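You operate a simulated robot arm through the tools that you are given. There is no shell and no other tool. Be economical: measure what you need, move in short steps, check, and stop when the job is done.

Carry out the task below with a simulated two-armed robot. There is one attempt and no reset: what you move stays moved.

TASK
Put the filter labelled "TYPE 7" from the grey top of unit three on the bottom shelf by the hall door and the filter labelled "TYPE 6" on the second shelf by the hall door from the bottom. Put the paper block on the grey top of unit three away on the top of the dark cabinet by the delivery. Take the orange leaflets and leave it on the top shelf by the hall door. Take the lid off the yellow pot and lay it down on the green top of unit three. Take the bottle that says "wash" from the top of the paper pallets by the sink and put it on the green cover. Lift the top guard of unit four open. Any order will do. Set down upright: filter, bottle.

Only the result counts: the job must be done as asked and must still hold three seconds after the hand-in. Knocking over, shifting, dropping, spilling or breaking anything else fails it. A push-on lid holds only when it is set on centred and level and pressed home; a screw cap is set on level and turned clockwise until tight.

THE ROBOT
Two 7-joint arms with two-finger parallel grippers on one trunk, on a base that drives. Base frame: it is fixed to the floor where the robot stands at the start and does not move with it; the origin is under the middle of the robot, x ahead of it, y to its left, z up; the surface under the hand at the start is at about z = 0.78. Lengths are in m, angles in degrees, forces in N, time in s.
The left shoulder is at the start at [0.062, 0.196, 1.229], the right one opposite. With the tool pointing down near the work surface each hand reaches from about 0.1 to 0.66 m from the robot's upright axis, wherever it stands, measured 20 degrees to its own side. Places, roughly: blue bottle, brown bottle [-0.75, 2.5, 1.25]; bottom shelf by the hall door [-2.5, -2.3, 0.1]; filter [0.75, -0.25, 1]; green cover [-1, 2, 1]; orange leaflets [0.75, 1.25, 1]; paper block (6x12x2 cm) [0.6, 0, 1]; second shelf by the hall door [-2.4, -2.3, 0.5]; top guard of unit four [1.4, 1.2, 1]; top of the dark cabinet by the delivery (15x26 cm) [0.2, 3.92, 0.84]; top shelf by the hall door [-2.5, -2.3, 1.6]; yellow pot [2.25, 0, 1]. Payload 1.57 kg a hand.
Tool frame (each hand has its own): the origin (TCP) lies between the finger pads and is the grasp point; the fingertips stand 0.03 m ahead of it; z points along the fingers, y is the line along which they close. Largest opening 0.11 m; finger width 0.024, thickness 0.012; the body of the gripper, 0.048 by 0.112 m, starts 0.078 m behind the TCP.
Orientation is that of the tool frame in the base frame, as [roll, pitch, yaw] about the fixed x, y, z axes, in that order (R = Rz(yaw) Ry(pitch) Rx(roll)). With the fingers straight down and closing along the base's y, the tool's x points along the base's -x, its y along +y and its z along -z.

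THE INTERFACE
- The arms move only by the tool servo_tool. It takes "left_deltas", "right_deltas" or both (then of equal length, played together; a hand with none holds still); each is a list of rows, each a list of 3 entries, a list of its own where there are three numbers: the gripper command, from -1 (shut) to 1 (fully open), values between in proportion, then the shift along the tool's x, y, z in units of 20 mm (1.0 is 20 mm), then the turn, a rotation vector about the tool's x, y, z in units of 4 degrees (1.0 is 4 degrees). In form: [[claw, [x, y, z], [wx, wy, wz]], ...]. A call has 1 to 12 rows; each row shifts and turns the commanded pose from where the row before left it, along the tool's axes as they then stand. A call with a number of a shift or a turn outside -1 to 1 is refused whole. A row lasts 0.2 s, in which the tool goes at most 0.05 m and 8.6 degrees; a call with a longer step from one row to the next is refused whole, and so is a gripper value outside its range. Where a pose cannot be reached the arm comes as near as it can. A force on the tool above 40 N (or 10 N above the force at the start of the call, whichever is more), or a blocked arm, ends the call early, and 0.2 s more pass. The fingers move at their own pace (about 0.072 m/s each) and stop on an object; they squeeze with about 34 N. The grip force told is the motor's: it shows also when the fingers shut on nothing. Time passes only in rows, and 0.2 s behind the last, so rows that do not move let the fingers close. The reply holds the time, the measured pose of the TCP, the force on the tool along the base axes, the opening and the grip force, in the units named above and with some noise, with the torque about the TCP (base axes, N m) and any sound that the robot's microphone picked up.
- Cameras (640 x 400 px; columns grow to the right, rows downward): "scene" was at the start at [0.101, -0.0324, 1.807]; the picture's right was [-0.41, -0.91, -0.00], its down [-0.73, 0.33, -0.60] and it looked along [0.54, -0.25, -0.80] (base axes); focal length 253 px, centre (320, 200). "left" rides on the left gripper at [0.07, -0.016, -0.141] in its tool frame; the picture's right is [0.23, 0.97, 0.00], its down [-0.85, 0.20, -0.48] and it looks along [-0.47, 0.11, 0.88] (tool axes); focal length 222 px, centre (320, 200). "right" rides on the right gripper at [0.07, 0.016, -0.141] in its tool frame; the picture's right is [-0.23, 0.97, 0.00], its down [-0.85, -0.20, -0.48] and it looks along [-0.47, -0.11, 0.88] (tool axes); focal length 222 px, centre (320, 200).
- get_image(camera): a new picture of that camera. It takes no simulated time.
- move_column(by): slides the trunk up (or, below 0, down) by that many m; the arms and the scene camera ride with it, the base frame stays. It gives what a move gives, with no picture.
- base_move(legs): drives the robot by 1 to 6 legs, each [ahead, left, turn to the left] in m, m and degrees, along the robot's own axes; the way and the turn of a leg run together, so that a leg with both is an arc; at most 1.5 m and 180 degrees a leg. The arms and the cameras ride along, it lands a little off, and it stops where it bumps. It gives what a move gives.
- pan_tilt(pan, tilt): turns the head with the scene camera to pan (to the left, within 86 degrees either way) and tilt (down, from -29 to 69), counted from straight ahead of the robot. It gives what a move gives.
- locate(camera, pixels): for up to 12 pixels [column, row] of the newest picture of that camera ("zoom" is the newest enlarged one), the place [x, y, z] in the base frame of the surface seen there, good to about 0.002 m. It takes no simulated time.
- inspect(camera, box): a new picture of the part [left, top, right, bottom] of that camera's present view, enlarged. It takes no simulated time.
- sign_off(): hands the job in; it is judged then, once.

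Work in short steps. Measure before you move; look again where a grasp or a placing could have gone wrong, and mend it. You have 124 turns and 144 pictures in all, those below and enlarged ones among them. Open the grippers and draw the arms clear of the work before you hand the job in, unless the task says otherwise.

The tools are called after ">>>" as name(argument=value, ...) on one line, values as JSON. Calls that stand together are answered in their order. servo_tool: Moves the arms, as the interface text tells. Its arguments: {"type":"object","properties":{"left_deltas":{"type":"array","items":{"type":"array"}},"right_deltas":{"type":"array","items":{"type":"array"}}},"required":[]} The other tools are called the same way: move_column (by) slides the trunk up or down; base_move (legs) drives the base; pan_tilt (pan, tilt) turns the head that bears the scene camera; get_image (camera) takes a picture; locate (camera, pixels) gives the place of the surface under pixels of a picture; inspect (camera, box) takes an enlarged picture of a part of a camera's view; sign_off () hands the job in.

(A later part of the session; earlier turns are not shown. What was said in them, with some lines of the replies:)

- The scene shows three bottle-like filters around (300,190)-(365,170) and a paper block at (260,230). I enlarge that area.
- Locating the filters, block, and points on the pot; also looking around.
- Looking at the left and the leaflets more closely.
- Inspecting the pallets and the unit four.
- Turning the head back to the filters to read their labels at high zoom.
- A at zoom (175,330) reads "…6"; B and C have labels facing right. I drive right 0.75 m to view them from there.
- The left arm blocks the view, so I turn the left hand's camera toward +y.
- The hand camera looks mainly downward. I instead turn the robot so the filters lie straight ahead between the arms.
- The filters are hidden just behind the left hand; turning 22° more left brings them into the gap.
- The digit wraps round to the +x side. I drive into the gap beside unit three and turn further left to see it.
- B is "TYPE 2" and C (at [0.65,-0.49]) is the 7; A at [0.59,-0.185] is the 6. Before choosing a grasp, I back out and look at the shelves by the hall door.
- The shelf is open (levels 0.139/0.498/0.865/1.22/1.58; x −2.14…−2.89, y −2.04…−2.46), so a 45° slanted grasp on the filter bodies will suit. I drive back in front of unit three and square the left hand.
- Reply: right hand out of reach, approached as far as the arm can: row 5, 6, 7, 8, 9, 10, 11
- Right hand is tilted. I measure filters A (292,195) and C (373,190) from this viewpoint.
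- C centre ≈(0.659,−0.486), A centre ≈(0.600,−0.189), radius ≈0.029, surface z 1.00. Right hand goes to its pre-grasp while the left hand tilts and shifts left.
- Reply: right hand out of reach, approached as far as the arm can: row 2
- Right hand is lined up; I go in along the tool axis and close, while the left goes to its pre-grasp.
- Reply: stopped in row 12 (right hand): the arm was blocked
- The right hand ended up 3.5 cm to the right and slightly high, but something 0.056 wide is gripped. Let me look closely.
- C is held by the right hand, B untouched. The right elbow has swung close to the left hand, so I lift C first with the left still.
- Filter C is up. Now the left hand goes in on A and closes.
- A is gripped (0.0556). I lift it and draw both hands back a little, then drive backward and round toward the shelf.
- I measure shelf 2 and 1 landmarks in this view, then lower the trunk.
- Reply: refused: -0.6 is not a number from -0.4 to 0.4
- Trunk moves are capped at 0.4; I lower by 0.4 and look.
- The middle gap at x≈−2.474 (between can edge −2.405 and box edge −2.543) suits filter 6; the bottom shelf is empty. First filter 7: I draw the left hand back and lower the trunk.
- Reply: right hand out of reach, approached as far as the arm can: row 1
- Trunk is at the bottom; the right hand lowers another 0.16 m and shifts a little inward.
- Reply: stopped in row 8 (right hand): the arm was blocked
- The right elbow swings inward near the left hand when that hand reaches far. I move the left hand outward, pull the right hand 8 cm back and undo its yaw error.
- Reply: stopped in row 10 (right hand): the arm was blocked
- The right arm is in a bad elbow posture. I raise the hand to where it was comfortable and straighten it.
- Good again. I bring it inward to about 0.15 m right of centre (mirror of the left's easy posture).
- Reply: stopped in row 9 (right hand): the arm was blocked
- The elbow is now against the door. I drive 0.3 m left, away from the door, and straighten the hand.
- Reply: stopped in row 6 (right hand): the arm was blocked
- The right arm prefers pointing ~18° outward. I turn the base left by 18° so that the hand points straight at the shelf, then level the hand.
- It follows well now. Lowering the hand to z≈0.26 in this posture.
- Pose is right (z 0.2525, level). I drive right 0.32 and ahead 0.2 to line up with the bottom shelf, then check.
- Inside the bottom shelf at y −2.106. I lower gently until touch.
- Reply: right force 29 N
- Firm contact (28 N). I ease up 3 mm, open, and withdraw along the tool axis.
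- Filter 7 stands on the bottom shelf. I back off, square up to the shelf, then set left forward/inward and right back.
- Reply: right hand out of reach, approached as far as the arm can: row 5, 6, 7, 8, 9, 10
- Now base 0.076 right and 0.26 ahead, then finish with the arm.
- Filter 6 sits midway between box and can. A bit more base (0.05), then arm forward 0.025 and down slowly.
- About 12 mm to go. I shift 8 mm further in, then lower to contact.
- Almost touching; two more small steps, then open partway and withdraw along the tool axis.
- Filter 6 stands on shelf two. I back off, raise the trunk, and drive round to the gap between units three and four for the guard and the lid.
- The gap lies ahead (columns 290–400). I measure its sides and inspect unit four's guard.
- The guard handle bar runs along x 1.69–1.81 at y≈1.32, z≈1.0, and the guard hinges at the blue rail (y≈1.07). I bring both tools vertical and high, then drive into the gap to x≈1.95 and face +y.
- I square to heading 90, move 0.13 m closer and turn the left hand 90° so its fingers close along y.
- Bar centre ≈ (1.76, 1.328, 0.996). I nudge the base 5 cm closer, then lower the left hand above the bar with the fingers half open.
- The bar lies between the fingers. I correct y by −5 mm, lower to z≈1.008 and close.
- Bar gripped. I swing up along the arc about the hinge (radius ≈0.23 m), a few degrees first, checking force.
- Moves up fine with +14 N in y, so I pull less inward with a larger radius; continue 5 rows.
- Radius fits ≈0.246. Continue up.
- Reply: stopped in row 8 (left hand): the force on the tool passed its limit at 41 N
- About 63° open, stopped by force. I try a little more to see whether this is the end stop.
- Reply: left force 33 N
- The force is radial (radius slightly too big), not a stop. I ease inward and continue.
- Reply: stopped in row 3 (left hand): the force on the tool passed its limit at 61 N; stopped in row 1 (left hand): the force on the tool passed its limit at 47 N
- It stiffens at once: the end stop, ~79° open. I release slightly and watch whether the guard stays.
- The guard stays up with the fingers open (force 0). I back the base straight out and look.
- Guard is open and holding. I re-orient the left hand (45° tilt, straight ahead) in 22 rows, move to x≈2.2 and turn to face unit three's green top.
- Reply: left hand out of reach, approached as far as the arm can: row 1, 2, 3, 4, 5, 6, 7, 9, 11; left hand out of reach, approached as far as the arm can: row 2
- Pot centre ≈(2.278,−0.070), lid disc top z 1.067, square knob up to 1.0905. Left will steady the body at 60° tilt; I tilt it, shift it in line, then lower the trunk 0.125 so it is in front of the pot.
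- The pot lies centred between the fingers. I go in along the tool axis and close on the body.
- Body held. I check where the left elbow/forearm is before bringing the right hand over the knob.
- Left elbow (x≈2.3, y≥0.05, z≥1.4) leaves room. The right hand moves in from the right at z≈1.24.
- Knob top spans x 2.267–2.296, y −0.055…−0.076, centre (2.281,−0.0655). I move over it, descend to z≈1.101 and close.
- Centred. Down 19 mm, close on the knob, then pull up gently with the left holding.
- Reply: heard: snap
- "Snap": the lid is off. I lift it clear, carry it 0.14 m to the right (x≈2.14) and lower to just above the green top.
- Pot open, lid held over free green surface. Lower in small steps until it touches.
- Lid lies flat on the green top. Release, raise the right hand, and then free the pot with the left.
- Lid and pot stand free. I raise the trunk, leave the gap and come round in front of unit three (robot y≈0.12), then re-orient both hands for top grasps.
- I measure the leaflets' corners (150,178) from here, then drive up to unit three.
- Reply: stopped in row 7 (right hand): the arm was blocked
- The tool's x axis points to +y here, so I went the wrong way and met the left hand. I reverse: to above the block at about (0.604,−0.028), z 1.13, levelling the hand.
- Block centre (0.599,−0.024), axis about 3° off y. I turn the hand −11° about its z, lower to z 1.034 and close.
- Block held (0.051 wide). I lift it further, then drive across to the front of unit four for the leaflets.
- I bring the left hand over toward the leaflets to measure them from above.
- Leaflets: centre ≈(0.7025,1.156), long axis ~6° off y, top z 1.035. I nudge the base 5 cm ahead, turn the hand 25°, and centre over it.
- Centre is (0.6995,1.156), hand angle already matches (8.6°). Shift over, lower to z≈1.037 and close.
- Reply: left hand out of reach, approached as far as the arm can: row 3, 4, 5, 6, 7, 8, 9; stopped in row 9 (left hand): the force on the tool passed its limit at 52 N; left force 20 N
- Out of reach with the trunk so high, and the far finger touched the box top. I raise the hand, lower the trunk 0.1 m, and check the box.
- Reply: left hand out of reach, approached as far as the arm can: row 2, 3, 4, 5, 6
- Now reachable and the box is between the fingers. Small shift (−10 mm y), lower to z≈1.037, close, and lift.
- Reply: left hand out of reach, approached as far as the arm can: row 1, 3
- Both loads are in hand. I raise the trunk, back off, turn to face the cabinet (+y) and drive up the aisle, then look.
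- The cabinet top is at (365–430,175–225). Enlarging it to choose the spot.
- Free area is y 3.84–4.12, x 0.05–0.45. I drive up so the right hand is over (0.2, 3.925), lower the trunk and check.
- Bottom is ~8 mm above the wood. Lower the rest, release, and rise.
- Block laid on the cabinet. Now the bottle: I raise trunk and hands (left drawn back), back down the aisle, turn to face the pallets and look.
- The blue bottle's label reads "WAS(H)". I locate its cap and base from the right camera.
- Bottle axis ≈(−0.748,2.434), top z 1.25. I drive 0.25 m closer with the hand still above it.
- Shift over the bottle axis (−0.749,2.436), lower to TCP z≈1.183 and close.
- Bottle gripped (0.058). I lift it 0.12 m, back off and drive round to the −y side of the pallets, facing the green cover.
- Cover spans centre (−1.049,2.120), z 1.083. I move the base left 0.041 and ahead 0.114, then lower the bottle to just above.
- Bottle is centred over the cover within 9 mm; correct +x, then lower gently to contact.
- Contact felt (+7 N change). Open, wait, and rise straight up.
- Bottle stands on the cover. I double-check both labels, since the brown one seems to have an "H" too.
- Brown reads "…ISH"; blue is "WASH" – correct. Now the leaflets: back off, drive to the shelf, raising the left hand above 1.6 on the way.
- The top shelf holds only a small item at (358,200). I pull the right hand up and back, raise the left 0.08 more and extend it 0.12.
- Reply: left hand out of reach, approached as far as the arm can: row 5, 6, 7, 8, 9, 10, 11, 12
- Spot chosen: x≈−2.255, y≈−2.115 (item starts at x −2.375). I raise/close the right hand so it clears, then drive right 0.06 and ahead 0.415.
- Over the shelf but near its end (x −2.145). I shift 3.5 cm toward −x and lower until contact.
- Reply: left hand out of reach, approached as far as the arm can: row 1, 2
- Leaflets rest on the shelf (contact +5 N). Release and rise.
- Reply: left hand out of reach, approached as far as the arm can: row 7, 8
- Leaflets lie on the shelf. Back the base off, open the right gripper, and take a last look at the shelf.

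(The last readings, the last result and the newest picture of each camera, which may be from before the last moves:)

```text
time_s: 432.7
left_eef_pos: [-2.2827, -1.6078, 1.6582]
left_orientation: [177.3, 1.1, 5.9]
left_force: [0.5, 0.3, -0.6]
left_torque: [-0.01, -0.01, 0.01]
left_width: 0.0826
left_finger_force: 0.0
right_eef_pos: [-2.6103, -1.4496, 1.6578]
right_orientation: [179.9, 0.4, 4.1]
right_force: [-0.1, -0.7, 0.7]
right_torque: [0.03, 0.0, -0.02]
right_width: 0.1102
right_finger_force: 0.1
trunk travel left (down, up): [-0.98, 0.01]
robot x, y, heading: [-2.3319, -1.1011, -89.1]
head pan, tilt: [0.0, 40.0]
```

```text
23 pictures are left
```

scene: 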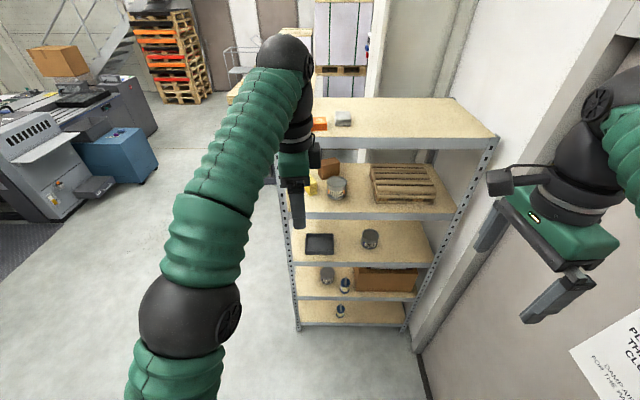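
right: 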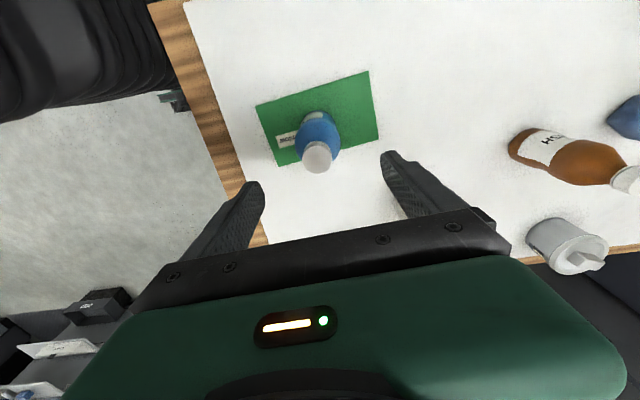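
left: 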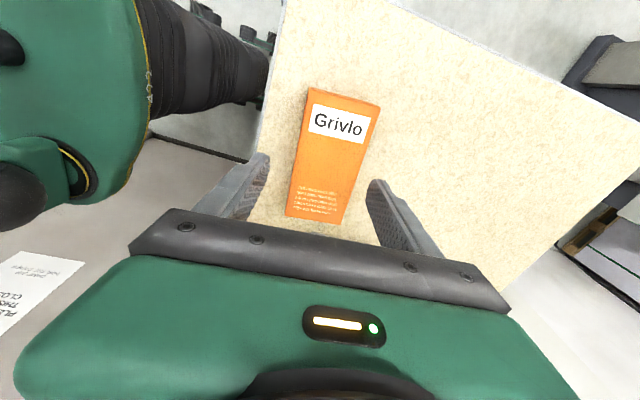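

Leaflets are on the top shelf, filter 6 stands on the second and filter 7 on the bottom shelf; both grippers are open and clear. Handing in.

>>> sign_off()

```text
The job is handed in.
```

The job is handed in with every item carried out as asked. I had a last look only at the shelf by the hall door. The block, bottle, lid and guard I checked as I left each one, and not again.

- **Filters:** TYPE 7 stands on the bottom shelf by the hall door and TYPE 6 on the second from the bottom. On both filters I could read only part of the number. The third filter reads "TYPE 2".
- **Paper block:** it lies flat on the top of the dark cabinet by the delivery.
- **Orange leaflets:** they are on the top shelf by the hall door. While gripping them, one finger briefly pressed on the box top.
- **Yellow pot:** the lid snapped off and lies flat on the green top of unit three. The pot is still in its place.
- **Wash bottle:** the blue bottle stands on the green cover. I could read only "WAS" on its label; the brown bottle's label ends in "ISH", so I left it alone.
- **Top guard of unit four:** it is open to about 79 degrees, where it met its stop. It stayed up after I let go.

On the way, the right arm's elbow rested against the hall door once, and the base nudged unit four once. I saw nothing move either time. Both grippers are open and clear of the work.
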